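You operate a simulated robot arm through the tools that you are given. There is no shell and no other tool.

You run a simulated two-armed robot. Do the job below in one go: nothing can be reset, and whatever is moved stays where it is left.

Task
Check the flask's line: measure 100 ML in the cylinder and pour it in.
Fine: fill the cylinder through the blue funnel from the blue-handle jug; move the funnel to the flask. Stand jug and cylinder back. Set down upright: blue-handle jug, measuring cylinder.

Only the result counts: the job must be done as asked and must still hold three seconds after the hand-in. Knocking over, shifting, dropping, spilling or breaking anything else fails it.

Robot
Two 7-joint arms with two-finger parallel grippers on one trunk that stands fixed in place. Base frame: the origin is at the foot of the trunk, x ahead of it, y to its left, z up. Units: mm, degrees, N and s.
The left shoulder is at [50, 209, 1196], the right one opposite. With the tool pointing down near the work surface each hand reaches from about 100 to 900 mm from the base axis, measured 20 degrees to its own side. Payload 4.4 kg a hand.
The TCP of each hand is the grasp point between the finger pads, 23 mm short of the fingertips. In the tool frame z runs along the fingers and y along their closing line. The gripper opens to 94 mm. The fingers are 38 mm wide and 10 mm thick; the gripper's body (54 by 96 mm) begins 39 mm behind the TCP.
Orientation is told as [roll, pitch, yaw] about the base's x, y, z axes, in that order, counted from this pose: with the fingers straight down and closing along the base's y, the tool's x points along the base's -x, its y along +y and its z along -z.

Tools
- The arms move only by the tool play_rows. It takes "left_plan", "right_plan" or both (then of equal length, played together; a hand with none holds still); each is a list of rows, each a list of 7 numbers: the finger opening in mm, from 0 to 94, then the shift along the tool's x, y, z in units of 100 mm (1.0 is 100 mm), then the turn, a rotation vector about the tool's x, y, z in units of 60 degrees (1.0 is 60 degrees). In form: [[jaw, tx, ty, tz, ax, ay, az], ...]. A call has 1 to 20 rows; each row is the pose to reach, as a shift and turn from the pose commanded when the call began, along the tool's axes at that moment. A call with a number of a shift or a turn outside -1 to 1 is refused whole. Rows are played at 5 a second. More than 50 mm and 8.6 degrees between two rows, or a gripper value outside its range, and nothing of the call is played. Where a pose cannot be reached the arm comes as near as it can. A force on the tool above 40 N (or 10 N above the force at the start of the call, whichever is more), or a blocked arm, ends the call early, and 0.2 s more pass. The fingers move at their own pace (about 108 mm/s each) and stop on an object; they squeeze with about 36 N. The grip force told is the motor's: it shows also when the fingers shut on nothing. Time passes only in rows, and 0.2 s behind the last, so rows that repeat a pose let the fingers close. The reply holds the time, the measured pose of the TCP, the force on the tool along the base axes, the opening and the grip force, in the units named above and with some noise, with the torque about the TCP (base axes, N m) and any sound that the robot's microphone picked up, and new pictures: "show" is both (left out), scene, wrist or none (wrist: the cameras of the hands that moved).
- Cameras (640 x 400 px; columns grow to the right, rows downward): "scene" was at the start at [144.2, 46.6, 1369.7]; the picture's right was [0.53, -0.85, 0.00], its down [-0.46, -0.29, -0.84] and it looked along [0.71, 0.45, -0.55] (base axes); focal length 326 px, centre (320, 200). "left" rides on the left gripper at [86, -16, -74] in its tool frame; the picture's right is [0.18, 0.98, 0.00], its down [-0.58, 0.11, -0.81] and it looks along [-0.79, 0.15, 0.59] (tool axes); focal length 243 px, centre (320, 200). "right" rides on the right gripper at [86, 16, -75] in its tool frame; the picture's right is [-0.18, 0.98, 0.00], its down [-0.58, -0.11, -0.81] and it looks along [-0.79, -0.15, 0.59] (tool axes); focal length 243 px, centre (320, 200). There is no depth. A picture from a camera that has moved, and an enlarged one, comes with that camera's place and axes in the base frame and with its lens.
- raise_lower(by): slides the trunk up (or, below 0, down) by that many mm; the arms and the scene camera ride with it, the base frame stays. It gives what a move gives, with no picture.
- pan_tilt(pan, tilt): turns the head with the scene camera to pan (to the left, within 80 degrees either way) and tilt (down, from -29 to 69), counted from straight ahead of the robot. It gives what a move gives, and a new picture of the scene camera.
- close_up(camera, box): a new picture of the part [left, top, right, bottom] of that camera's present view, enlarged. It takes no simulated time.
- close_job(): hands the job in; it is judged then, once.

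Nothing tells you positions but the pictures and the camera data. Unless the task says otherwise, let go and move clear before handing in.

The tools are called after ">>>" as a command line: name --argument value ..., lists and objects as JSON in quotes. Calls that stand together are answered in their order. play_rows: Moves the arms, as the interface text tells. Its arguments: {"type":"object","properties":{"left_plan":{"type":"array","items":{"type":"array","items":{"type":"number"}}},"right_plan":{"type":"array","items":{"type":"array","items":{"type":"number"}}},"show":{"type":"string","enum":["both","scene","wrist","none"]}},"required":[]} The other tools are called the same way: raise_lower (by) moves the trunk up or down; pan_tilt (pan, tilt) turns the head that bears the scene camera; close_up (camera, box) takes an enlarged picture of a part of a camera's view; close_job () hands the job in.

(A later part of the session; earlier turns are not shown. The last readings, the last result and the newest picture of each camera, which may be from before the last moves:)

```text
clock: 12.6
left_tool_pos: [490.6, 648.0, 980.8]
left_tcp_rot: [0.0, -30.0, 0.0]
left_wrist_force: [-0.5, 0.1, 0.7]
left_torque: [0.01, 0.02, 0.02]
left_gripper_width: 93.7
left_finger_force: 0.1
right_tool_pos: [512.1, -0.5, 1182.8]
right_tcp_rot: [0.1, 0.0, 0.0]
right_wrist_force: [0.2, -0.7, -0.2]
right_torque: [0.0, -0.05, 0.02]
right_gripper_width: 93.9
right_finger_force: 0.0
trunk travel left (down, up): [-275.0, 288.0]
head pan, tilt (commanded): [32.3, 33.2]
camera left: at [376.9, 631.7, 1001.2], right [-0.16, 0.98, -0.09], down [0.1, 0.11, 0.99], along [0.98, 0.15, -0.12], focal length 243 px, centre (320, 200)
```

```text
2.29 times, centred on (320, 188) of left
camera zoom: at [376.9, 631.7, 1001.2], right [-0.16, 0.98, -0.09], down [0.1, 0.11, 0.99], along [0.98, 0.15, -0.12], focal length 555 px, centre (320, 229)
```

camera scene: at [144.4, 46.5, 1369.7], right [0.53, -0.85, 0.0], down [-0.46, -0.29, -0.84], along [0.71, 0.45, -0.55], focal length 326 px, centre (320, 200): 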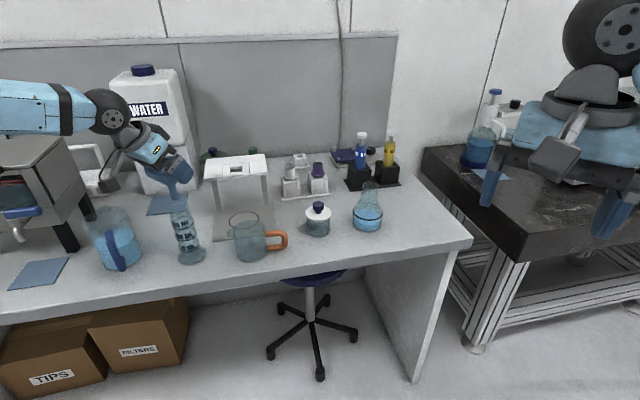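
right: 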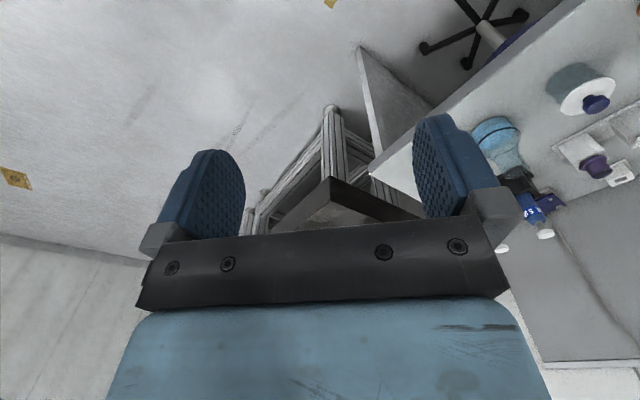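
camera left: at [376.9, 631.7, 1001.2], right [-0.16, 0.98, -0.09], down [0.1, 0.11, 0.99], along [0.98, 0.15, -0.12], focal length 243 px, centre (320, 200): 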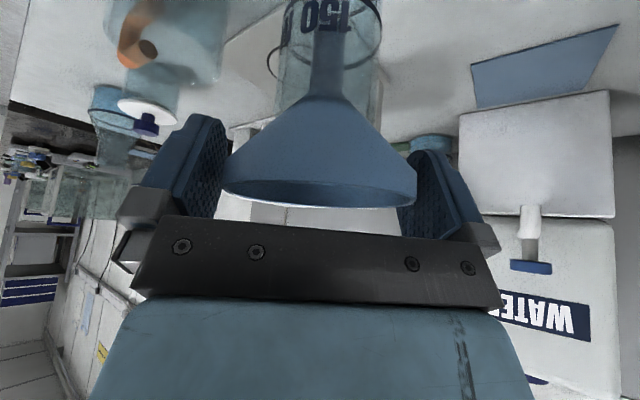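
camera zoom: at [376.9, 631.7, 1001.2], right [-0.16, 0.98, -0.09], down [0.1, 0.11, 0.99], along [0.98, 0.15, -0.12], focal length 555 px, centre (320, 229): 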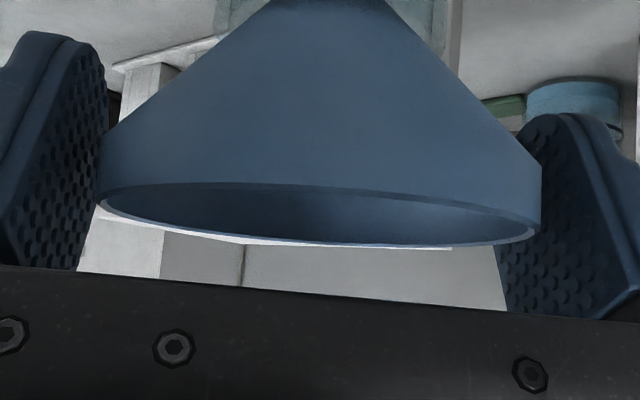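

The funnel sits level and both pads are released with about 1.3 mm clearance each. I'll withdraw slowly straight up.

>>> play_rows --left_plan '[[94, -0.025, 0, -0.043, 0, 0, 0], [94, -0.05, 0, -0.087, 0, 0, 0], [94, -0.1, 0, -0.173, 0, 0, 0], [94, -0.15, 0, -0.26, 0, 0, 0]]' --show "wrist"

>>> close_up --camera "scene" --box '[120, 160, 232, 260]'

```text
clock: 13.6
left_tool_pos: [489.7, 647.4, 1012.1]
left_tcp_rot: [0.0, -30.0, 0.1]
left_wrist_force: [0.8, -0.2, -0.4]
left_torque: [0.02, 0.02, 0.0]
left_gripper_width: 94.0
left_finger_force: 0.0
right_tool_pos: [511.9, -0.5, 1183.0]
right_tcp_rot: [0.0, 0.0, 0.0]
right_wrist_force: [0.0, 1.4, -1.2]
right_torque: [0.01, 0.03, -0.01]
right_gripper_width: 93.6
right_finger_force: 0.0
trunk travel left (down, up): [-275.0, 288.0]
head pan, tilt (commanded): [32.3, 33.2]
camera left: at [377.1, 631.9, 1031.8], right [-0.16, 0.98, -0.09], down [0.1, 0.11, 0.99], along [0.98, 0.15, -0.12], focal length 243 px, centre (320, 200)
```

left: 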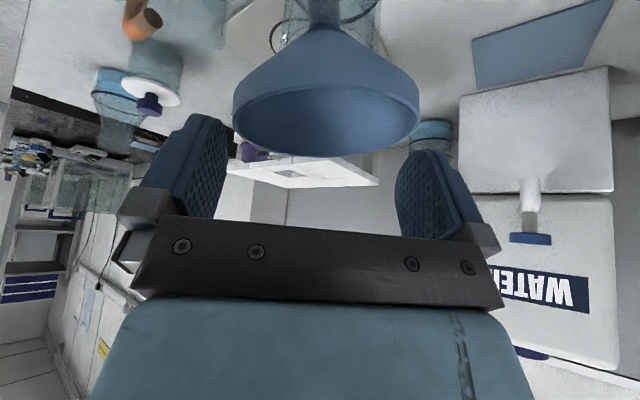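

```text
4.00 times, centred on (176, 210) of scene
camera zoom: at [144.1, 46.4, 1369.8], right [0.53, -0.85, 0.0], down [-0.46, -0.29, -0.84], along [0.71, 0.45, -0.55], focal length 1302 px, centre (896, 160)
```

zoom: 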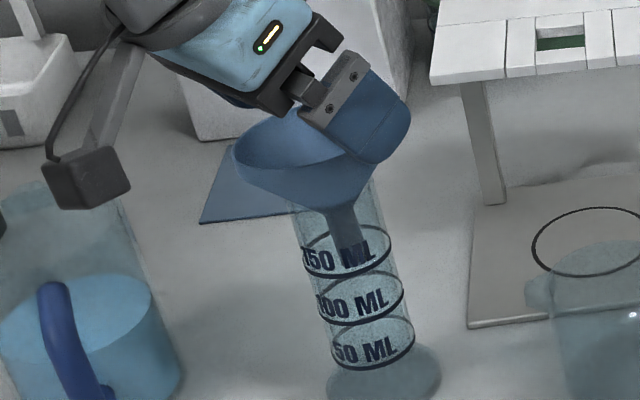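

The funnel stands firmly in the cylinder. Next is the jug: I'll rise, back away, and turn the tool to face the blue handle, which is about 64° left in azimuth.

>>> play_rows --left_plan '[[94, -0.1, 0, -0.17, 0, 0, 0], [94, -0.2, 0, -0.35, 0, 0, 0], [94, -0.3, 0, -0.52, 0, 0, 0], [94, -0.06, -0.15, -0.66, 0, 0, 0], [94, 0.19, -0.3, -0.8, 0, 0, 0], [94, 0.44, -0.45, -0.95, 0, 0, 0], [94, 0.69, -0.6, -1.0, 0, 0, 0]]' --show "none"

>>> play_rows --left_plan '[[94, 0, 0, 0, -0.0533, 0, -0.0924], [94, 0, 0, 0, -0.1067, 0, -0.1848], [94, 0, 0, 0, -0.16, 0, -0.2772], [94, 0, 0, 0, -0.2133, 0, -0.3696], [94, 0, 0, 0, -0.2667, 0, -0.462], [94, 0, 0, 0, -0.32, 0, -0.5544], [94, 0, 0, 0, -0.3733, 0, -0.6468], [94, 0, 0, 0, -0.4267, 0, -0.7392], [94, 0, 0, 0, -0.48, 0, -0.8316], [94, 0, 0, 0, -0.5333, 0, -0.924]]' --show "both"

```text
clock: 15.2
left_tool_pos: [379.8, 588.7, 1063.9]
left_tcp_rot: [0.1, -30.0, -0.1]
left_wrist_force: [-0.7, 0.5, 0.2]
left_torque: [0.0, 0.0, 0.0]
left_gripper_width: 94.1
left_finger_force: 0.1
right_tool_pos: [511.2, 0.6, 1183.1]
right_tcp_rot: [0.0, 0.0, 0.0]
right_wrist_force: [-0.3, -0.4, -1.0]
right_torque: [-0.04, -0.02, -0.01]
right_gripper_width: 94.0
right_finger_force: 0.1
trunk travel left (down, up): [-275.0, 288.0]
head pan, tilt (commanded): [32.3, 33.2]
```

```text
clock: 17.4
left_tool_pos: [379.7, 589.2, 1062.7]
left_tcp_rot: [0.0, -30.0, 64.1]
left_wrist_force: [0.3, -0.2, 0.3]
left_torque: [0.0, 0.05, -0.03]
left_gripper_width: 94.0
left_finger_force: 0.0
right_tool_pos: [511.7, 0.9, 1182.1]
right_tcp_rot: [-0.1, 0.0, 0.1]
right_wrist_force: [-0.2, 0.5, -0.1]
right_torque: [0.02, 0.0, 0.0]
right_gripper_width: 94.0
right_finger_force: 0.1
trunk travel left (down, up): [-275.0, 288.0]
head pan, tilt (commanded): [32.3, 33.2]
camera scene: at [144.5, 46.9, 1369.7], right [0.53, -0.85, 0.0], down [-0.46, -0.29, -0.84], along [0.71, 0.45, -0.55], focal length 326 px, centre (320, 200)
camera left: at [345.1, 480.3, 1083.2], right [-0.95, 0.29, -0.09], down [-0.05, 0.14, 0.99], along [0.29, 0.95, -0.12], focal length 243 px, centre (320, 200)
```

scene: 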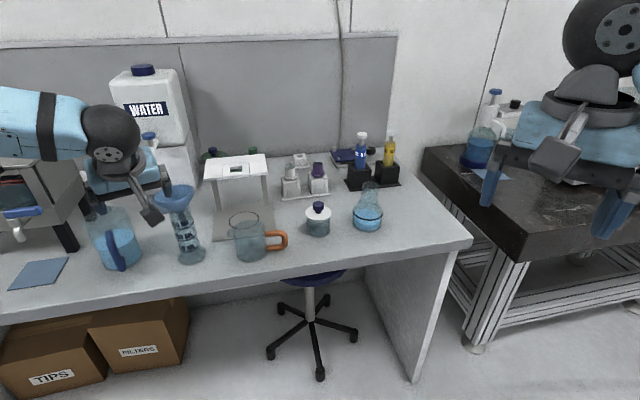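
left: 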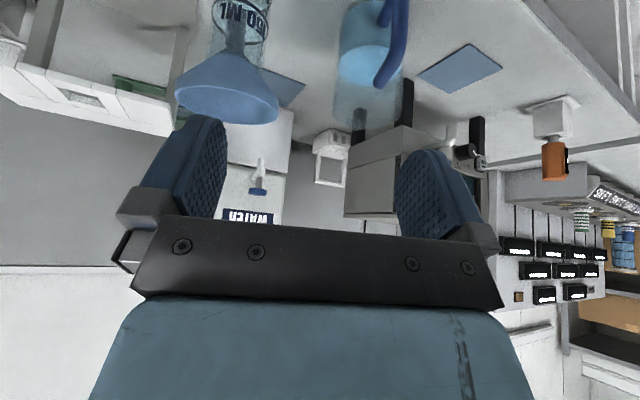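

The tool now faces the jug, and its handle is visible between the jug body and the camera. I'll zoom in to locate the handle.

>>> close_up --camera "left" --box '[300, 0, 460, 100]'

>>> close_up --camera "scene" --box '[72, 200, 168, 275]'

```text
4.00 times, centred on (380, 50) of left
camera zoom: at [345.1, 480.3, 1083.2], right [-0.95, 0.29, -0.09], down [-0.05, 0.14, 0.99], along [0.29, 0.95, -0.12], focal length 970 px, centre (80, 800)
```

zoom: 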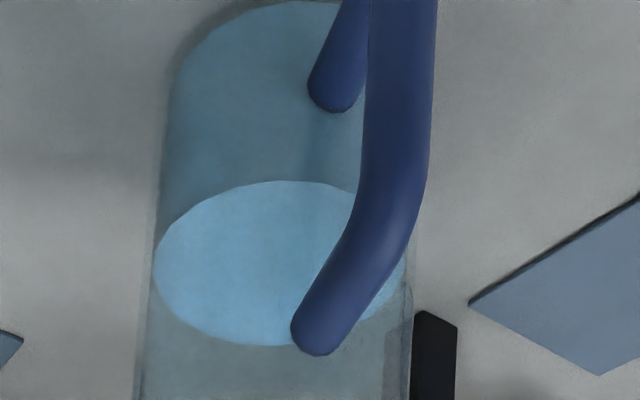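

```text
5.33 times, centred on (120, 238) of scene
camera zoom: at [144.5, 46.9, 1369.7], right [0.53, -0.85, 0.0], down [-0.46, -0.29, -0.84], along [0.71, 0.45, -0.55], focal length 1736 px, centre (1387, 0)
```

zoom: 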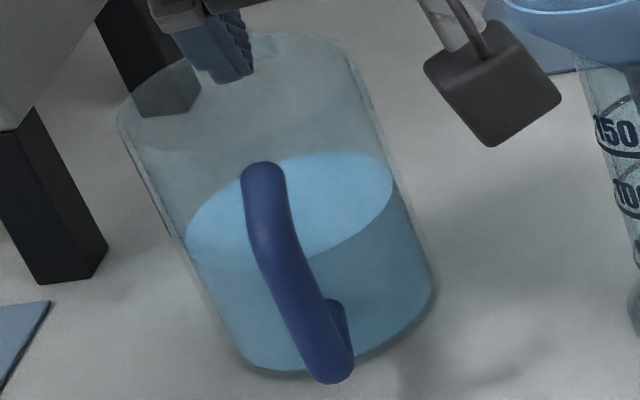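

My corrected fix puts the jug axis near (388,785), with the outer handle bar at about (350,698) spanning z 846–909. The handle points at about −114°. I'll move to a pre-grasp in front of its upper bend, tilted 45°.

>>> play_rows --left_plan '[[94, 0.08, 0.18, 0.2, -0.004, -0.0625, -0.007], [94, 0.16, 0.36, 0.41, -0.008, -0.125, -0.014], [94, 0.24, 0.54, 0.62, -0.0125, -0.1875, -0.022], [94, 0.326, 0.719, 0.827, -0.0167, -0.25, -0.0289]]' --show "both"

>>> close_up --camera "left" --box '[200, 0, 440, 150]'

>>> close_up --camera "scene" --box '[60, 190, 172, 275]'

```text
clock: 18.4
left_tool_pos: [321.4, 633.7, 974.3]
left_tcp_rot: [-0.5, -45.1, 66.3]
left_wrist_force: [0.0, -0.8, -0.1]
left_torque: [0.0, -0.01, 0.02]
left_gripper_width: 94.3
left_finger_force: 0.0
right_tool_pos: [510.9, 0.4, 1183.1]
right_tcp_rot: [0.1, 0.0, 0.0]
right_wrist_force: [0.3, -1.1, -0.1]
right_torque: [-0.04, 0.0, -0.03]
right_gripper_width: 94.0
right_finger_force: 0.1
trunk travel left (down, up): [-275.0, 288.0]
head pan, tilt (commanded): [32.3, 33.2]
camera scene: at [144.2, 47.2, 1369.7], right [0.53, -0.85, 0.0], down [-0.46, -0.29, -0.84], along [0.71, 0.45, -0.55], focal length 326 px, centre (320, 200)
camera left: at [288.7, 521.4, 965.7], right [-0.95, 0.28, -0.14], down [-0.17, -0.1, 0.98], along [0.26, 0.95, 0.14], focal length 243 px, centre (320, 200)
```

scene: 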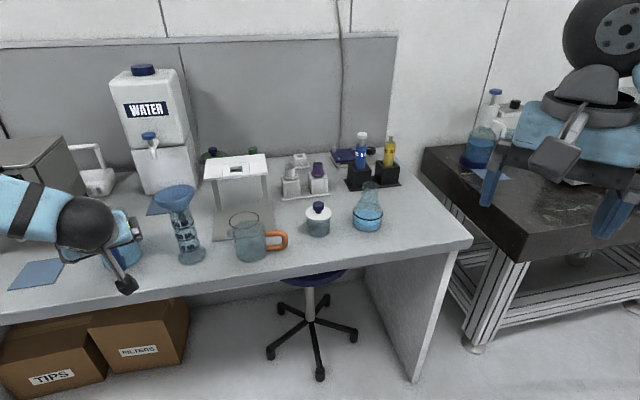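
left: 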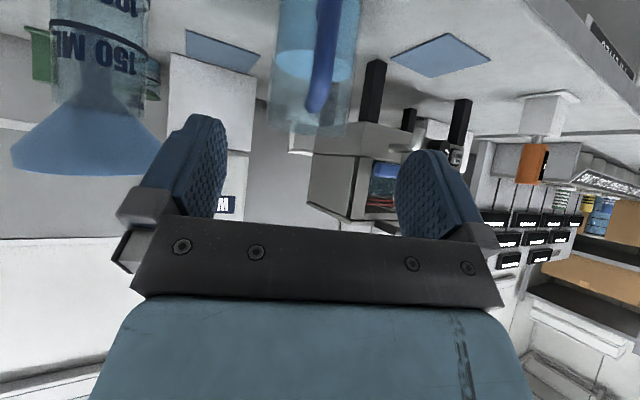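

```text
2.67 times, centred on (320, 75) of left
camera zoom: at [288.7, 521.4, 965.7], right [-0.95, 0.28, -0.14], down [-0.17, -0.1, 0.98], along [0.26, 0.95, 0.14], focal length 647 px, centre (320, 533)
```

zoom: 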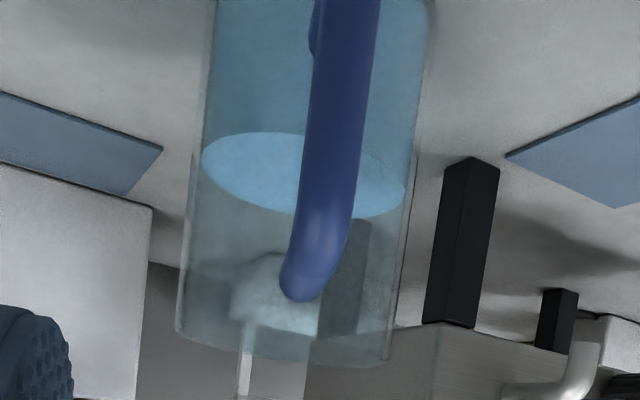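

```text
4.71 times, centred on (116, 232) of scene
camera zoom: at [144.2, 47.2, 1369.7], right [0.53, -0.85, 0.0], down [-0.46, -0.29, -0.84], along [0.71, 0.45, -0.55], focal length 1532 px, centre (1280, 47)
```

zoom: 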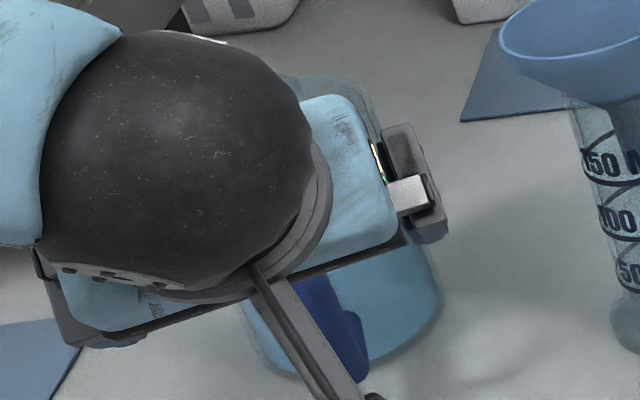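

The wrist view puts the handle bar at (347.6, 698.7) with its plane at 66°, so only a 2 mm lateral correction is needed. I'll advance along the tool axis and check.

>>> play_rows --left_plan '[[94, 0.0, 0.01, 0.2, 0, 0, 0], [94, 0.0, 0.023, 0.4, 0, 0, 0], [94, 0.005, 0.023, 0.6, 0, 0, 0], [94, 0.009, 0.023, 0.8, 0, 0, 0]]' --show "wrist"

>>> close_up --camera "left" --box '[160, 40, 480, 240]'

```text
clock: 19.4
left_tool_pos: [343.2, 683.7, 916.1]
left_tcp_rot: [-0.4, -45.0, 66.2]
left_wrist_force: [0.3, -1.0, 0.7]
left_torque: [-0.04, 0.0, 0.0]
left_gripper_width: 94.1
left_finger_force: 0.2
right_tool_pos: [511.7, 0.5, 1182.9]
right_tcp_rot: [-0.1, -0.1, 0.1]
right_wrist_force: [0.1, 0.0, -0.7]
right_torque: [-0.02, -0.01, 0.01]
right_gripper_width: 94.3
right_finger_force: 0.1
trunk travel left (down, up): [-275.0, 288.0]
head pan, tilt (commanded): [32.3, 33.2]
camera left: at [310.0, 573.4, 907.7], right [-0.95, 0.28, -0.13], down [-0.17, -0.1, 0.98], along [0.26, 0.95, 0.14], focal length 243 px, centre (320, 200)
```

left: 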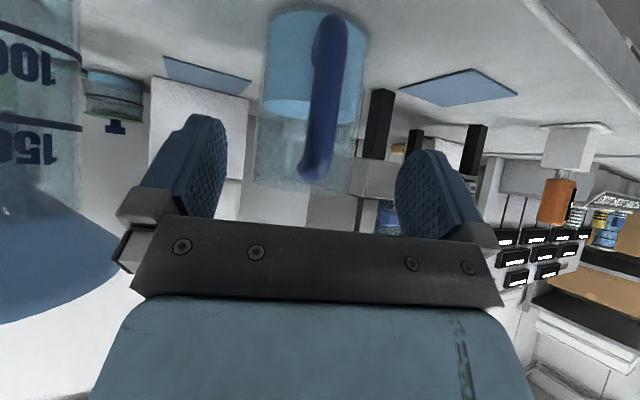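

```text
2.00 times, centred on (320, 140) of left
camera zoom: at [310.0, 573.4, 907.7], right [-0.95, 0.28, -0.13], down [-0.17, -0.1, 0.98], along [0.26, 0.95, 0.14], focal length 485 px, centre (320, 320)
```

zoom: 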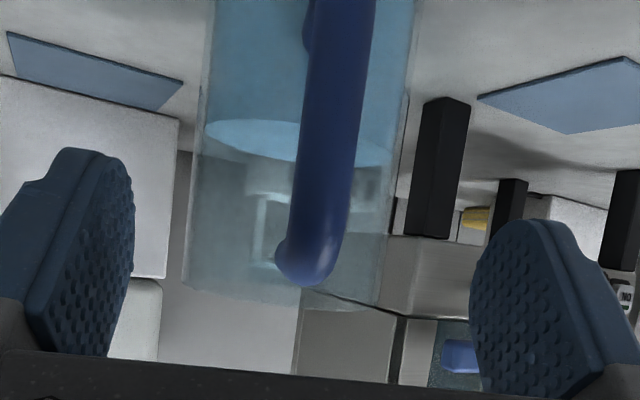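

The bar is centred between the fingers to about 2 mm. I'll advance the final 27 mm to the upper bend, then close.

>>> play_rows --left_plan '[[94, 0, 0.01, 0.14, 0, 0, 0], [94, 0, 0.015, 0.27, 0, 0, 0], [60, 0, 0.015, 0.27, 0, 0, 0], [40, 0, 0.015, 0.27, 0, 0, 0]]' --show "wrist"

>>> close_up --camera "left" --box '[200, 80, 440, 230]'

```text
clock: 20.4
left_tool_pos: [349.5, 702.3, 897.9]
left_tcp_rot: [-0.4, -45.0, 66.2]
left_wrist_force: [0.5, -0.5, 0.5]
left_torque: [-0.02, -0.02, -0.01]
left_gripper_width: 40.0
left_finger_force: 0.1
right_tool_pos: [511.7, 0.8, 1183.1]
right_tcp_rot: [0.1, 0.0, -0.1]
right_wrist_force: [-0.2, 0.5, 0.5]
right_torque: [0.02, -0.01, -0.01]
right_gripper_width: 94.0
right_finger_force: 0.0
trunk travel left (down, up): [-275.0, 288.0]
head pan, tilt (commanded): [32.3, 33.2]
camera left: at [316.7, 591.1, 889.3], right [-0.95, 0.28, -0.13], down [-0.17, -0.1, 0.98], along [0.26, 0.95, 0.14], focal length 243 px, centre (320, 200)
```

left: 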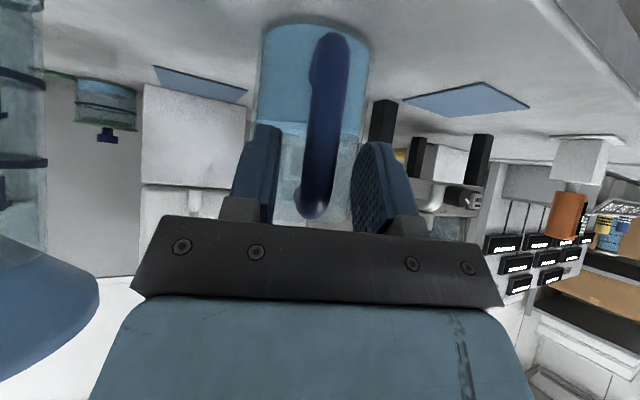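

```text
2.67 times, centred on (320, 155) of left
camera zoom: at [316.7, 591.1, 889.3], right [-0.95, 0.28, -0.13], down [-0.17, -0.1, 0.98], along [0.26, 0.95, 0.14], focal length 647 px, centre (320, 320)
```

zoom: 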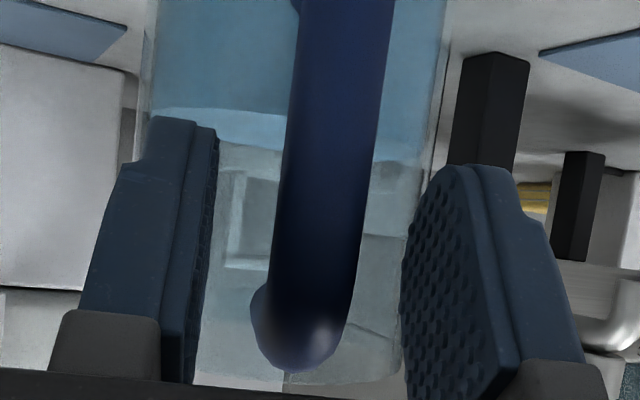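

The bar is about 2 mm to the right of centre. I'll shift by that and close on the handle.

>>> play_rows --left_plan '[[40, 0, 0.018, 0, 0, 0, 0], [26, 0, 0.018, 0, 0, 0, 0], [14, 0, 0.018, 0, 0, 0, 0], [5, 0, 0.018, 0, 0, 0, 0], [5, 0, 0.018, 0, 0, 0, 0]]' --show "wrist"

>>> close_up --camera "left" --box '[200, 80, 440, 230]'

>>> close_up --camera "scene" --box '[60, 190, 220, 290]'

```text
clock: 21.6
left_tool_pos: [348.0, 703.1, 898.9]
left_tcp_rot: [-0.5, -45.0, 66.3]
left_wrist_force: [2.3, -1.0, 1.0]
left_torque: [0.14, -0.03, -0.16]
left_gripper_width: 16.1
left_finger_force: 35.9
right_tool_pos: [511.3, 0.1, 1181.5]
right_tcp_rot: [0.0, 0.0, 0.1]
right_wrist_force: [0.1, 0.3, -0.5]
right_torque: [0.0, 0.02, -0.01]
right_gripper_width: 94.2
right_finger_force: 0.2
trunk travel left (down, up): [-275.0, 288.0]
head pan, tilt (commanded): [32.3, 33.2]
camera left: at [315.3, 591.5, 889.6], right [-0.95, 0.28, -0.13], down [-0.17, -0.1, 0.98], along [0.26, 0.95, 0.14], focal length 243 px, centre (320, 200)
```

left: 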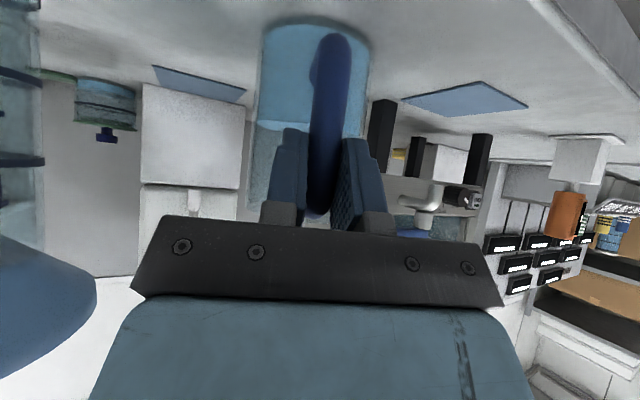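

```text
2.67 times, centred on (320, 155) of left
camera zoom: at [315.3, 591.5, 889.6], right [-0.95, 0.28, -0.13], down [-0.17, -0.1, 0.98], along [0.26, 0.95, 0.14], focal length 647 px, centre (320, 320)
```

zoom: 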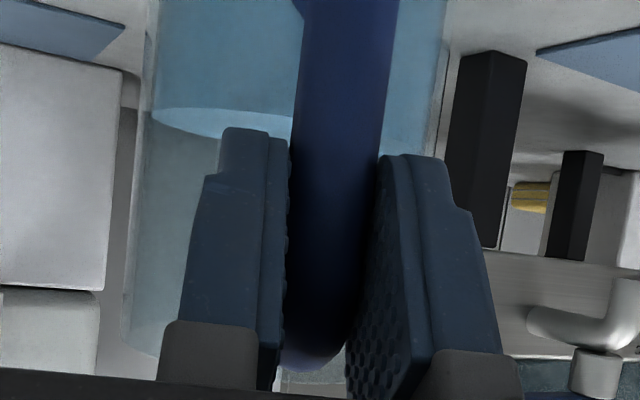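

```text
4.00 times, centred on (140, 240) of scene
camera zoom: at [144.3, 46.5, 1369.7], right [0.53, -0.85, 0.0], down [-0.46, -0.29, -0.84], along [0.71, 0.45, -0.55], focal length 1302 px, centre (1040, 40)
```

zoom: 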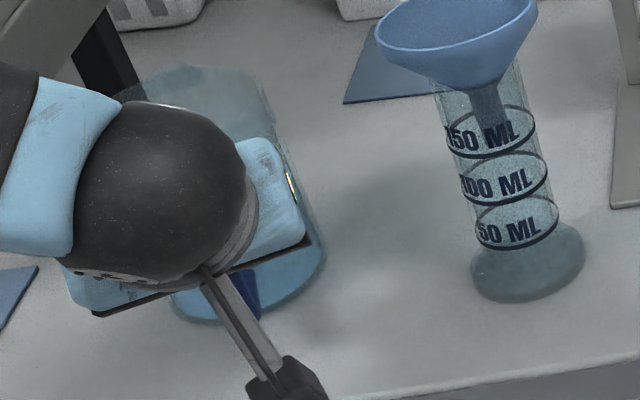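

I have the handle: width 16 mm, 36 N. I'll lift by 15 mm and check the load and whether the jug droops.

>>> play_rows --left_plan '[[5, -0.035, 0, -0.035, 0, 0, 0], [5, -0.07, 0, -0.07, 0, 0, 0], [5, -0.106, 0, -0.106, 0, 0, 0], [5, -0.106, 0, -0.106, 0, 0, 0]]' --show "wrist"

>>> close_up --camera "left" --box '[200, 0, 440, 150]'

>>> close_up --camera "scene" --box '[60, 190, 220, 290]'

```text
clock: 22.6
left_tool_pos: [348.0, 703.6, 911.5]
left_tcp_rot: [-0.4, -44.9, 66.2]
left_wrist_force: [0.1, -0.5, -5.0]
left_torque: [-0.34, 0.15, 0.0]
left_gripper_width: 15.7
left_finger_force: 36.0
right_tool_pos: [510.4, 0.8, 1182.6]
right_tcp_rot: [0.0, 0.1, 0.0]
right_wrist_force: [-0.8, 0.2, 0.0]
right_torque: [0.01, 0.01, 0.03]
right_gripper_width: 94.0
right_finger_force: 0.1
trunk travel left (down, up): [-275.0, 288.0]
head pan, tilt (commanded): [32.3, 33.2]
camera left: at [315.0, 592.0, 904.0], right [-0.95, 0.28, -0.13], down [-0.17, -0.1, 0.98], along [0.26, 0.95, 0.14], focal length 243 px, centre (320, 200)
```

left: 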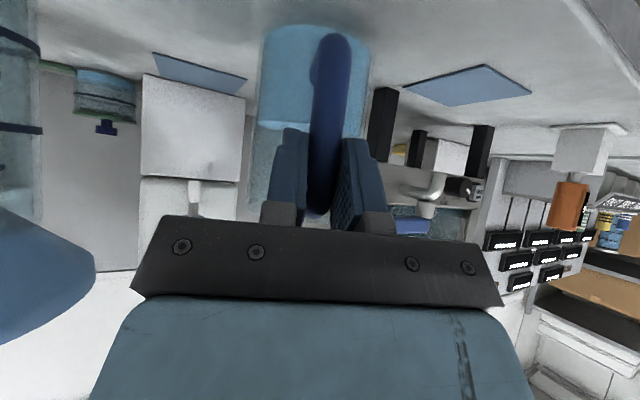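

```text
2.67 times, centred on (320, 75) of left
camera zoom: at [315.0, 592.0, 904.0], right [-0.95, 0.28, -0.13], down [-0.17, -0.1, 0.98], along [0.26, 0.95, 0.14], focal length 647 px, centre (320, 533)
```

zoom: 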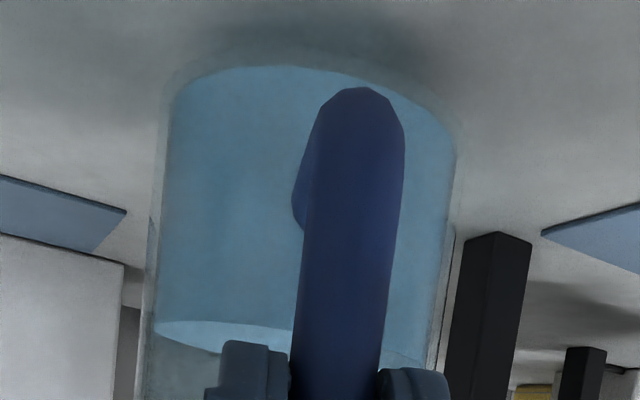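

```text
4.00 times, centred on (140, 240) of scene
camera zoom: at [144.6, 47.3, 1369.7], right [0.53, -0.85, 0.0], down [-0.46, -0.29, -0.84], along [0.71, 0.45, -0.55], focal length 1302 px, centre (1040, 40)
```

zoom: 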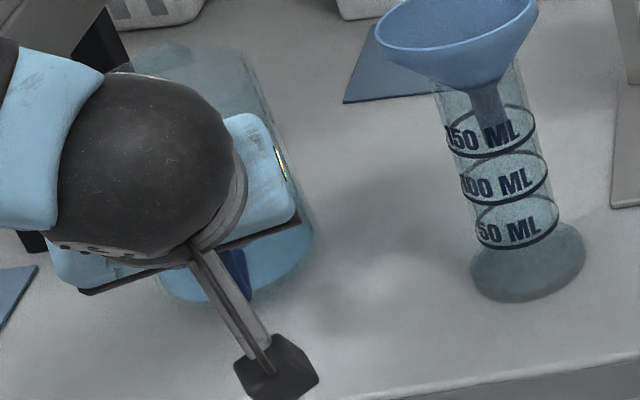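

The load is about 5 N with no droop. Before pouring, I'll turn the right hand's camera to watch the cylinder from the side, holding the jug still.

>>> play_rows --right_plan '[[94, -0.06, 0, 0.12, 0, 0, -0.125], [94, -0.12, 0, 0.24, 0, 0, -0.25], [94, -0.18, 0, 0.36, 0, 0, -0.375], [94, -0.25, 0, 0.48, 0, 0, -0.5], [94, -0.31, 0, 0.6, 0, 0, -0.625], [94, -0.37, 0, 0.72, 0, 0, -0.75], [94, -0.44, 0, 0.84, 0, 0, -0.875], [94, -0.5, 0, 0.95, 0, 0, -1.0]]' --show "both"

```text
clock: 24.4
left_tool_pos: [348.4, 702.8, 913.2]
left_tcp_rot: [-0.4, -44.9, 66.2]
left_wrist_force: [-0.2, -0.8, -5.3]
left_torque: [-0.33, 0.14, 0.01]
left_gripper_width: 15.7
left_finger_force: 35.8
right_tool_pos: [562.4, -0.3, 1086.6]
right_tcp_rot: [0.0, 0.0, 60.0]
right_wrist_force: [0.5, -0.2, 0.1]
right_torque: [0.0, 0.0, -0.01]
right_gripper_width: 94.1
right_finger_force: 0.0
trunk travel left (down, up): [-275.0, 288.0]
head pan, tilt (commanded): [32.3, 33.2]
camera scene: at [144.7, 47.2, 1369.6], right [0.53, -0.85, 0.0], down [-0.46, -0.29, -0.84], along [0.71, 0.45, -0.55], focal length 326 px, centre (320, 200)
camera right: at [504.2, -65.5, 1160.6], right [-0.76, 0.65, 0.0], down [0.38, 0.45, 0.81], along [0.52, 0.61, -0.59], focal length 243 px, centre (320, 200)
```

scene: 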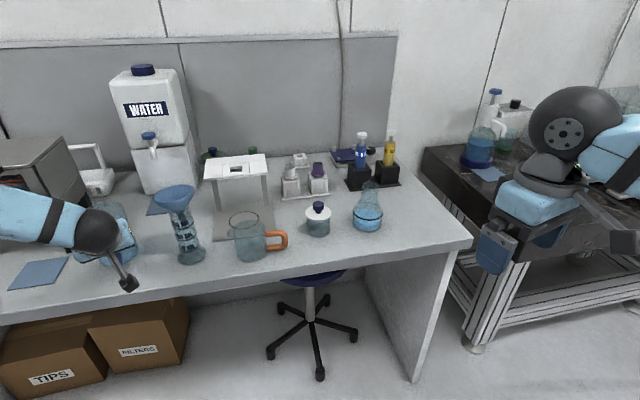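
right: 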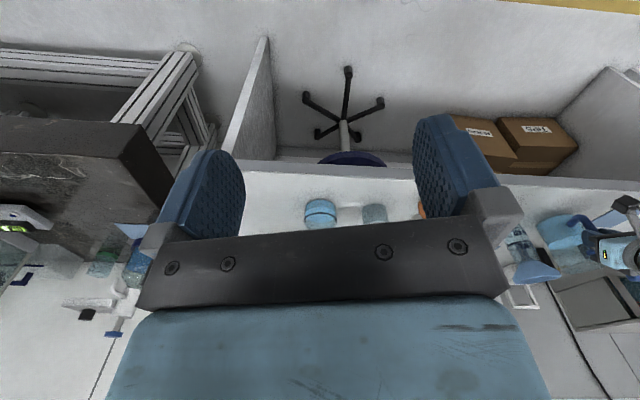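

>>> close_up --camera "right" --box '[490, 190, 634, 280]'

```text
4.44 times, centred on (562, 235) of right
camera zoom: at [504.2, -65.5, 1160.6], right [-0.76, 0.65, 0.0], down [0.38, 0.45, 0.81], along [0.52, 0.61, -0.59], focal length 1078 px, centre (-756, 44)
```

zoom: 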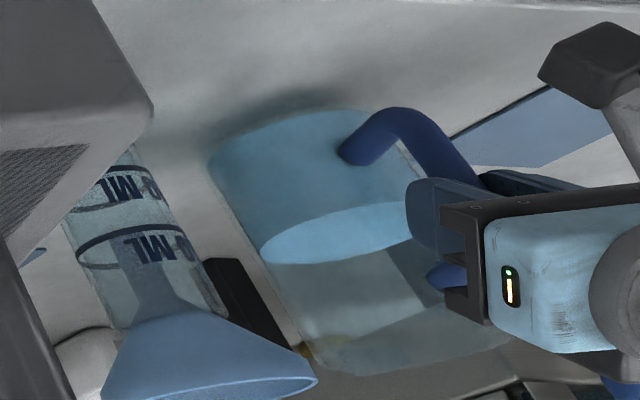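

The right fingers partly hide the cylinder's lower marks. I'll turn the right hand back by 7° to clear the view.

>>> play_rows --right_plan '[[60, 0, 0, 0, 0, 0, 0.06], [30, 0, 0, 0, 0, 0, 0.117]]' --show "none"

>>> close_up --camera "right" --box '[496, 170, 640, 280]'

```text
clock: 25.0
left_tool_pos: [346.8, 702.6, 912.4]
left_tcp_rot: [-0.3, -44.9, 66.2]
left_wrist_force: [-0.5, -0.8, -4.4]
left_torque: [-0.35, 0.16, 0.0]
left_gripper_width: 15.9
left_finger_force: 36.0
right_tool_pos: [561.1, 0.5, 1087.0]
right_tcp_rot: [-0.1, 0.1, 53.0]
right_wrist_force: [0.3, -0.2, 0.0]
right_torque: [0.04, 0.0, 0.05]
right_gripper_width: 30.0
right_finger_force: 0.1
trunk travel left (down, up): [-275.0, 288.0]
head pan, tilt (commanded): [32.3, 33.2]
```

```text
3.64 times, centred on (568, 225) of right
camera zoom: at [495.9, -57.7, 1161.2], right [-0.67, 0.74, 0.0], down [0.44, 0.4, 0.81], along [0.6, 0.54, -0.59], focal length 882 px, centre (-582, 109)
```

zoom: 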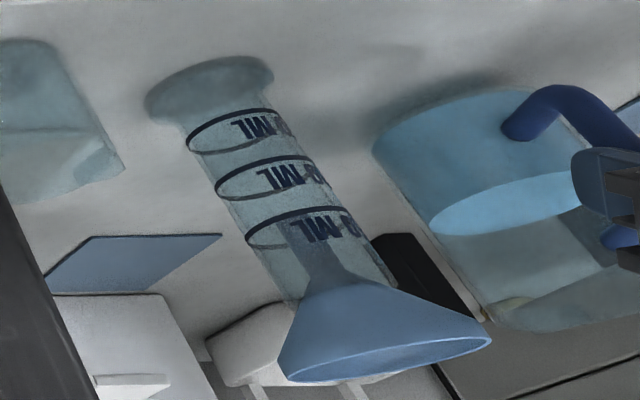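

The right camera now has a clear side view of all three rings. I'll lift the jug upright to z≈1122, well above the funnel, with smooth steps.

>>> play_rows --left_plan '[[5, -0.1, 0, -0.1, 0, 0, 0], [5, -0.25, 0, -0.25, 0, 0, 0], [5, -0.42, 0, -0.42, 0, 0, 0], [5, -0.6, 0, -0.6, 0, 0, 0], [5, -0.78, 0, -0.78, 0, 0, 0], [5, -0.92, 0, -0.92, 0, 0, 0], [5, -0.98, 0, -0.98, 0, 0, 0]]' --show "none"

>>> play_rows --left_plan '[[5, -0.1, 0, -0.1, 0, 0, 0], [5, -0.25, 0, -0.25, 0, 0, 0], [5, -0.4, 0, -0.4, 0, 0, 0], [5, -0.5, 0, -0.5, 0, 0, 0]]' --show "both"

```text
clock: 26.6
left_tool_pos: [346.5, 703.4, 1051.4]
left_tcp_rot: [-0.4, -44.9, 66.2]
left_wrist_force: [-0.8, -1.2, -4.7]
left_torque: [-0.33, 0.14, 0.0]
left_gripper_width: 16.1
left_finger_force: 35.8
right_tool_pos: [561.7, -1.1, 1088.1]
right_tcp_rot: [0.1, 0.0, 53.0]
right_wrist_force: [1.0, 0.2, 0.1]
right_torque: [-0.01, 0.02, 0.0]
right_gripper_width: 30.0
right_finger_force: 0.1
trunk travel left (down, up): [-275.0, 288.0]
head pan, tilt (commanded): [32.3, 33.2]
```

```text
clock: 27.6
left_tool_pos: [346.3, 703.2, 1122.0]
left_tcp_rot: [-0.4, -45.0, 66.2]
left_wrist_force: [0.7, 0.4, -5.4]
left_torque: [-0.33, 0.14, 0.02]
left_gripper_width: 15.7
left_finger_force: 35.7
right_tool_pos: [561.0, 0.8, 1086.5]
right_tcp_rot: [0.1, -0.1, 52.9]
right_wrist_force: [0.9, -0.9, 0.0]
right_torque: [0.01, 0.04, 0.03]
right_gripper_width: 30.1
right_finger_force: 0.1
trunk travel left (down, up): [-275.0, 288.0]
head pan, tilt (commanded): [32.3, 33.2]
camera scene: at [144.4, 47.1, 1369.7], right [0.53, -0.85, 0.0], down [-0.46, -0.29, -0.84], along [0.71, 0.45, -0.55], focal length 326 px, centre (320, 200)
camera left: at [314.6, 592.4, 1113.4], right [-0.95, 0.28, -0.14], down [-0.17, -0.1, 0.98], along [0.26, 0.95, 0.14], focal length 243 px, centre (320, 200)
```

scene: 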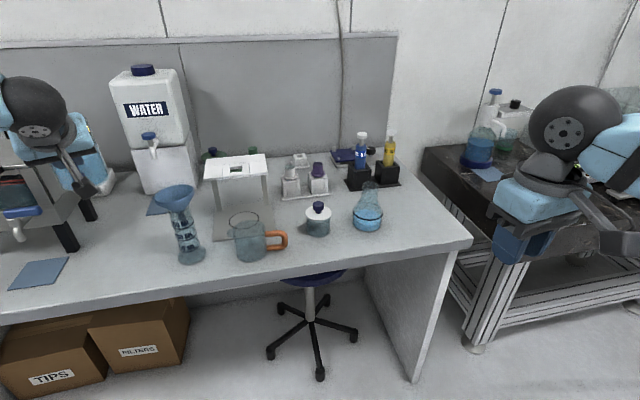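
left: 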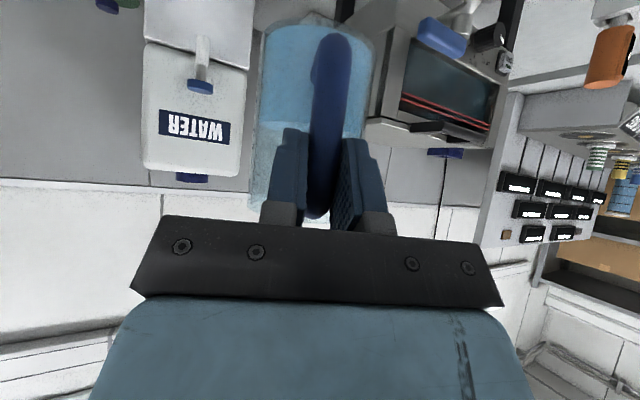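

The jug is high and stable. I'll carry it level to the pre-pour spot, behind the funnel on the robot's side.

>>> play_rows --left_plan '[[5, 0.06, -0.09, -0.06, 0, 0, 0], [5, 0.17, -0.26, -0.17, 0, 0, 0], [5, 0.29, -0.44, -0.29, 0, 0, 0], [5, 0.41, -0.62, -0.41, 0, 0, 0], [5, 0.505, -0.76, -0.505, 0, 0, 0]]' --show "none"

>>> play_rows --left_plan '[[5, 0.1, -0.15, -0.1, 0, 0, 0], [5, 0.21, -0.32, -0.21, 0, 0, 0], [5, 0.33, -0.5, -0.33, 0, 0, 0], [5, 0.44, -0.67, -0.44, 0, 0, 0], [5, 0.505, -0.76, -0.505, 0, 0, 0], [5, 0.505, -0.76, -0.505, 0, 0, 0]]' --show "both"

>>> close_up --camera "right" --box '[480, 170, 640, 300]'

>>> close_up --camera "scene" --box '[80, 120, 272, 240]'

```text
clock: 28.8
left_tool_pos: [388.5, 608.2, 1122.1]
left_tcp_rot: [-0.3, -45.0, 66.1]
left_wrist_force: [0.9, 1.5, -4.6]
left_torque: [-0.3, 0.15, 0.01]
left_gripper_width: 15.9
left_finger_force: 36.2
right_tool_pos: [561.8, 0.4, 1087.5]
right_tcp_rot: [0.1, 0.1, 53.0]
right_wrist_force: [0.5, -0.5, -0.2]
right_torque: [0.01, 0.0, 0.01]
right_gripper_width: 30.0
right_finger_force: 0.1
trunk travel left (down, up): [-275.0, 288.0]
head pan, tilt (commanded): [32.3, 33.2]
```

```text
clock: 30.2
left_tool_pos: [426.8, 511.1, 1122.3]
left_tcp_rot: [-0.4, -44.9, 66.2]
left_wrist_force: [-0.7, -0.4, -5.5]
left_torque: [-0.31, 0.15, 0.02]
left_gripper_width: 16.0
left_finger_force: 35.7
right_tool_pos: [561.6, 1.5, 1088.2]
right_tcp_rot: [0.0, 0.0, 53.0]
right_wrist_force: [-0.3, 0.1, 0.1]
right_torque: [0.03, 0.04, 0.0]
right_gripper_width: 29.9
right_finger_force: 0.1
trunk travel left (down, up): [-275.0, 288.0]
head pan, tilt (commanded): [32.3, 33.2]
camera scene: at [144.6, 47.5, 1369.6], right [0.53, -0.85, 0.0], down [-0.46, -0.29, -0.84], along [0.71, 0.45, -0.55], focal length 326 px, centre (320, 200)
camera left: at [395.1, 400.6, 1114.0], right [-0.95, 0.28, -0.13], down [-0.17, -0.1, 0.98], along [0.26, 0.95, 0.14], focal length 243 px, centre (320, 200)
```

scene: 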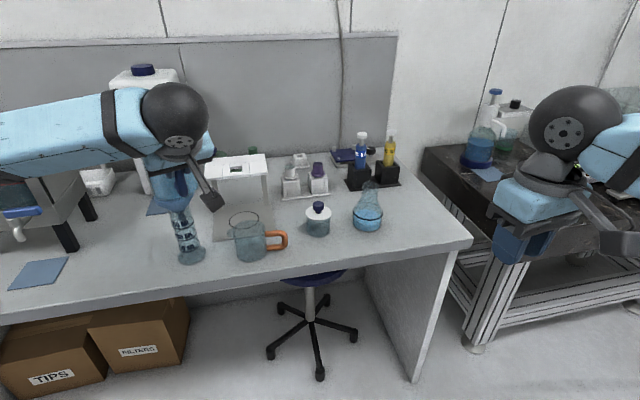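
left: 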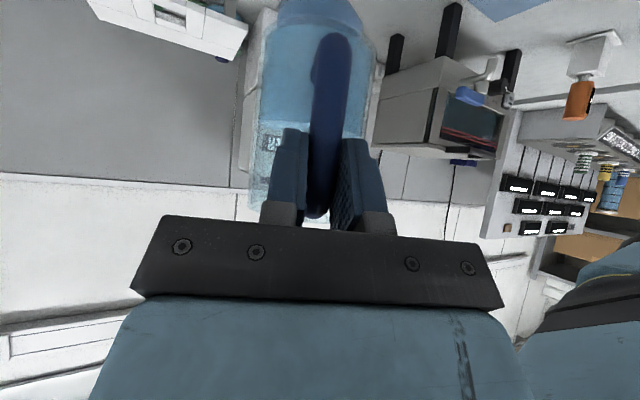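

```text
3.08 times, centred on (560, 235) of right
camera zoom: at [496.0, -57.5, 1161.2], right [-0.67, 0.74, 0.0], down [0.44, 0.4, 0.81], along [0.6, 0.54, -0.59], focal length 746 px, centre (-418, 92)
```

zoom: 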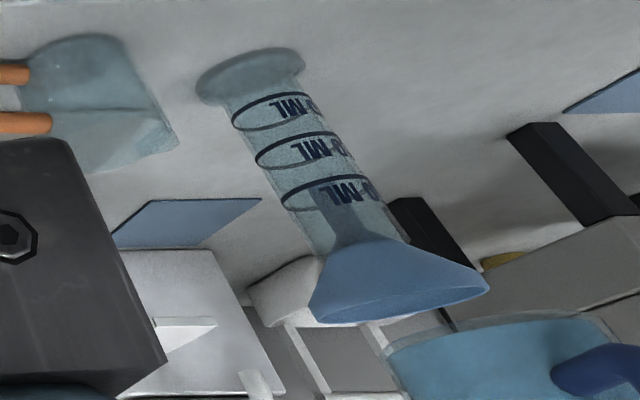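

```text
3.33 times, centred on (176, 180) of scene
camera zoom: at [144.6, 47.5, 1369.6], right [0.53, -0.85, 0.0], down [-0.46, -0.29, -0.84], along [0.71, 0.45, -0.55], focal length 1085 px, centre (800, 267)
```

zoom: 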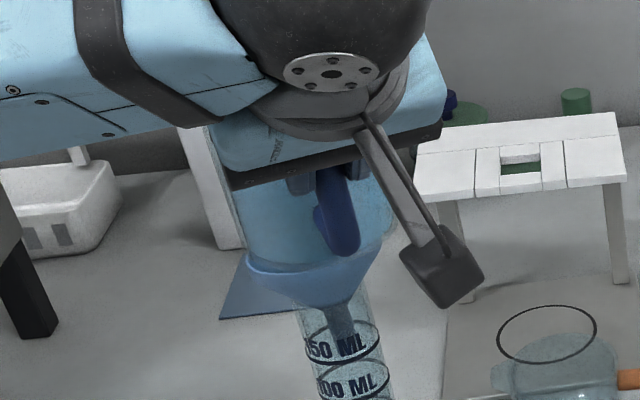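

The jug is placed well: about 1 mm lateral error, with the lip roughly over the funnel. I'll tilt to 40° while keeping the lip over the funnel; no flow should start before about 55°.

>>> play_rows --left_plan '[[5, -0.045, 0, -0.06, 0, 0.0667, 0], [5, -0.078, 0, -0.12, 0, 0.1333, 0], [5, -0.07, 0, -0.112, 0, 0.2, 0], [5, -0.057, 0, -0.099, 0, 0.2667, 0], [5, -0.038, 0, -0.065, 0, 0.3333, 0], [5, -0.018, 0, -0.025, 0, 0.4, 0], [5, -0.016, 0, 0.01, 0, 0.4667, 0], [5, -0.018, 0, 0.046, 0, 0.5333, 0], [5, -0.05, 0, 0.067, 0, 0.6, 0], [5, -0.089, 0, 0.089, 0, 0.6667, 0]]' --show "both"

>>> close_up --camera "right" --box '[480, 170, 640, 340]'

>>> close_up --camera "scene" --box '[80, 120, 272, 240]'

```text
clock: 32.4
left_tool_pos: [431.3, 524.1, 1123.9]
left_tcp_rot: [-0.3, -4.9, 66.0]
left_wrist_force: [-0.3, 0.1, -4.8]
left_torque: [-0.13, 0.06, 0.0]
left_gripper_width: 16.0
left_finger_force: 35.7
right_tool_pos: [561.5, -0.2, 1087.8]
right_tcp_rot: [0.0, 0.0, 53.1]
right_wrist_force: [0.2, 1.1, 0.1]
right_torque: [-0.01, 0.01, -0.01]
right_gripper_width: 29.9
right_finger_force: 0.1
trunk travel left (down, up): [-275.0, 288.0]
head pan, tilt (commanded): [32.3, 33.2]
camera scene: at [144.6, 47.2, 1369.7], right [0.53, -0.85, 0.0], down [-0.46, -0.29, -0.84], along [0.71, 0.45, -0.55], focal length 326 px, centre (320, 200)
camera left: at [408.2, 432.0, 1189.6], right [-0.97, 0.23, -0.02], down [0.1, 0.51, 0.85], along [0.21, 0.83, -0.52], focal length 243 px, centre (320, 200)
```

scene: 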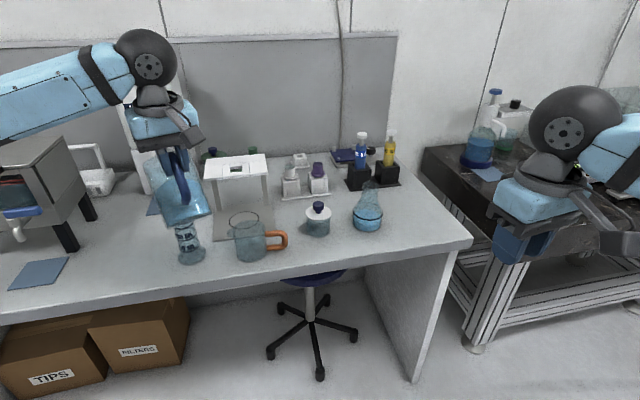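
left: 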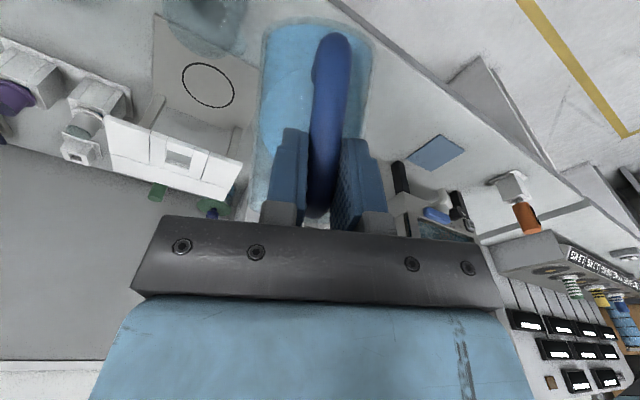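

```text
2.35 times, centred on (560, 255) of right
camera zoom: at [496.0, -57.7, 1161.2], right [-0.67, 0.74, 0.0], down [0.44, 0.4, 0.81], along [0.6, 0.54, -0.59], focal length 571 px, centre (-245, 71)
```

zoom: 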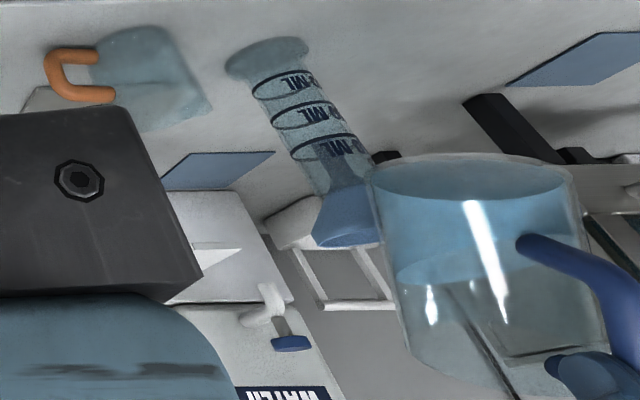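

```text
3.33 times, centred on (176, 180) of scene
camera zoom: at [144.6, 47.2, 1369.7], right [0.53, -0.85, 0.0], down [-0.46, -0.29, -0.84], along [0.71, 0.45, -0.55], focal length 1085 px, centre (800, 267)
```

zoom: 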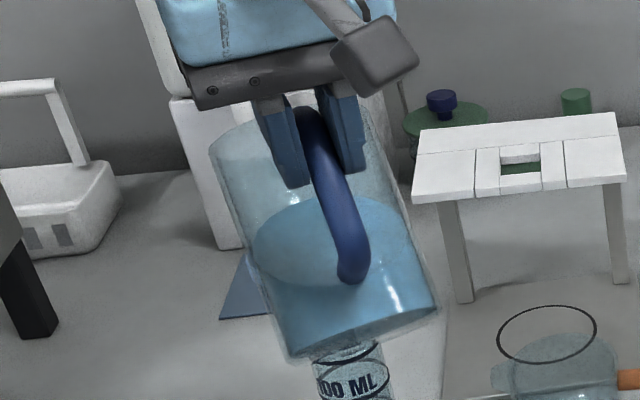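

The jug is tilted 40° with the grip unchanged in the wrist view. I'll check in detail where the lip sits relative to the funnel before tilting further.

>>> close_up --camera "right" --box '[550, 200, 640, 300]'

>>> close_up --camera "scene" --box '[120, 120, 232, 190]'

>>> close_up --camera "left" --box '[200, 0, 440, 240]'

```text
4.00 times, centred on (595, 250) of right
camera zoom: at [496.0, -57.7, 1161.2], right [-0.67, 0.74, 0.0], down [0.44, 0.4, 0.81], along [0.6, 0.54, -0.59], focal length 970 px, centre (-780, 0)
```

zoom: 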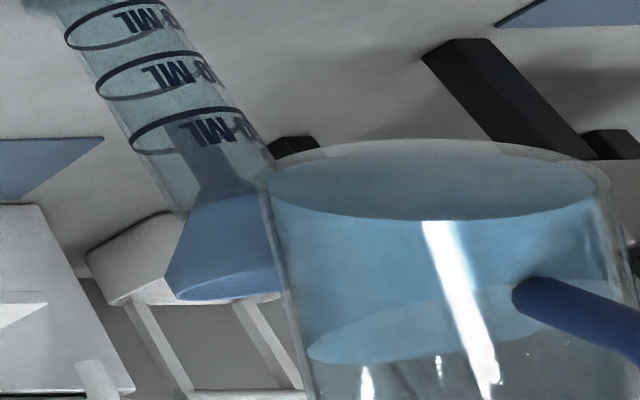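

```text
5.71 times, centred on (176, 155) of scene
camera zoom: at [144.6, 47.2, 1369.7], right [0.53, -0.85, 0.0], down [-0.46, -0.29, -0.84], along [0.71, 0.45, -0.55], focal length 1860 px, centre (1143, 457)
```

zoom: 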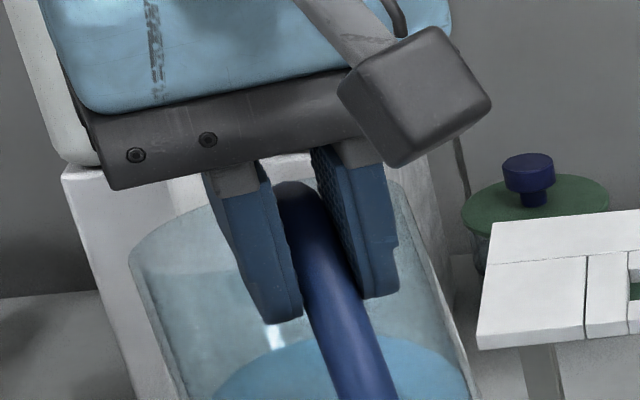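

```text
1.67 times, centred on (320, 120) of left
camera zoom: at [408.2, 432.0, 1189.6], right [-0.97, 0.23, -0.02], down [0.1, 0.51, 0.85], along [0.21, 0.83, -0.52], focal length 404 px, centre (320, 333)
```

zoom: 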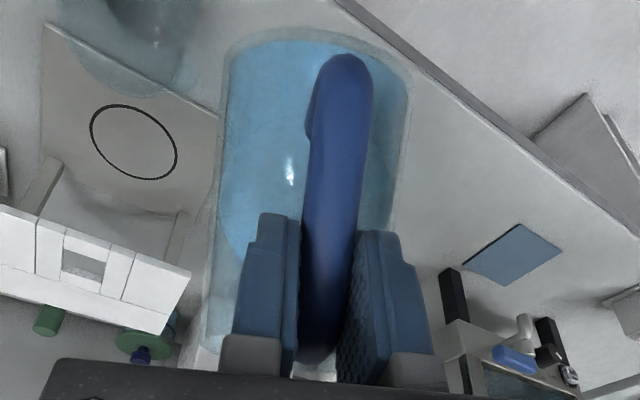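

The rim centre checks out against my model, and the lip is about 8 mm short of the funnel centre and about 70 mm above it. I'll tilt on to 50°, still below the expected flow angle.

>>> play_rows --left_plan '[[5, -0.025, 0, 0.007, 0, 0.0333, 0], [5, -0.049, 0, 0.014, 0, 0.0667, 0], [5, -0.076, 0, 0.017, 0, 0.1, 0], [5, -0.104, 0, 0.019, 0, 0.1333, 0], [5, -0.135, 0, 0.022, 0, 0.1667, 0]]' --show "none"

>>> close_up --camera "right" --box '[530, 180, 640, 300]'

>>> close_up --camera "scene" --box '[100, 120, 260, 220]'

```text
clock: 33.6
left_tool_pos: [438.3, 535.8, 1123.0]
left_tcp_rot: [-0.3, 5.0, 66.1]
left_wrist_force: [0.6, 0.4, -5.1]
left_torque: [-0.07, 0.03, 0.02]
left_gripper_width: 16.1
left_finger_force: 36.6
right_tool_pos: [561.1, -0.1, 1086.8]
right_tcp_rot: [0.0, 0.1, 53.0]
right_wrist_force: [0.3, 0.1, 0.1]
right_torque: [-0.03, -0.01, 0.01]
right_gripper_width: 30.0
right_finger_force: 0.1
trunk travel left (down, up): [-275.0, 288.0]
head pan, tilt (commanded): [32.3, 33.2]
```

```text
3.33 times, centred on (585, 240) of right
camera zoom: at [496.0, -57.7, 1161.2], right [-0.67, 0.74, 0.0], down [0.44, 0.4, 0.81], along [0.6, 0.54, -0.59], focal length 809 px, centre (-563, 67)
```

zoom: 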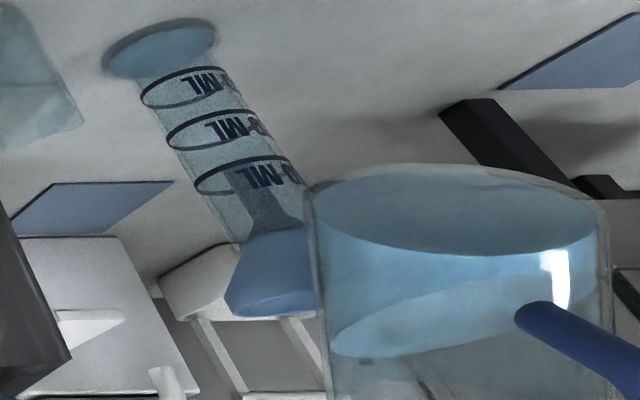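

```text
4.00 times, centred on (180, 170) of scene
camera zoom: at [144.6, 47.2, 1369.7], right [0.53, -0.85, 0.0], down [-0.46, -0.29, -0.84], along [0.71, 0.45, -0.55], focal length 1302 px, centre (880, 320)
```

zoom: 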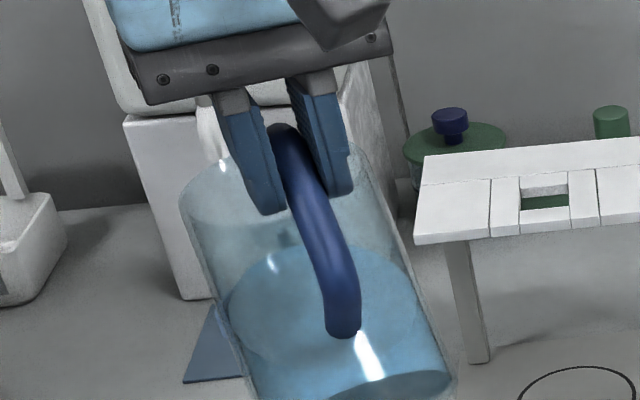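

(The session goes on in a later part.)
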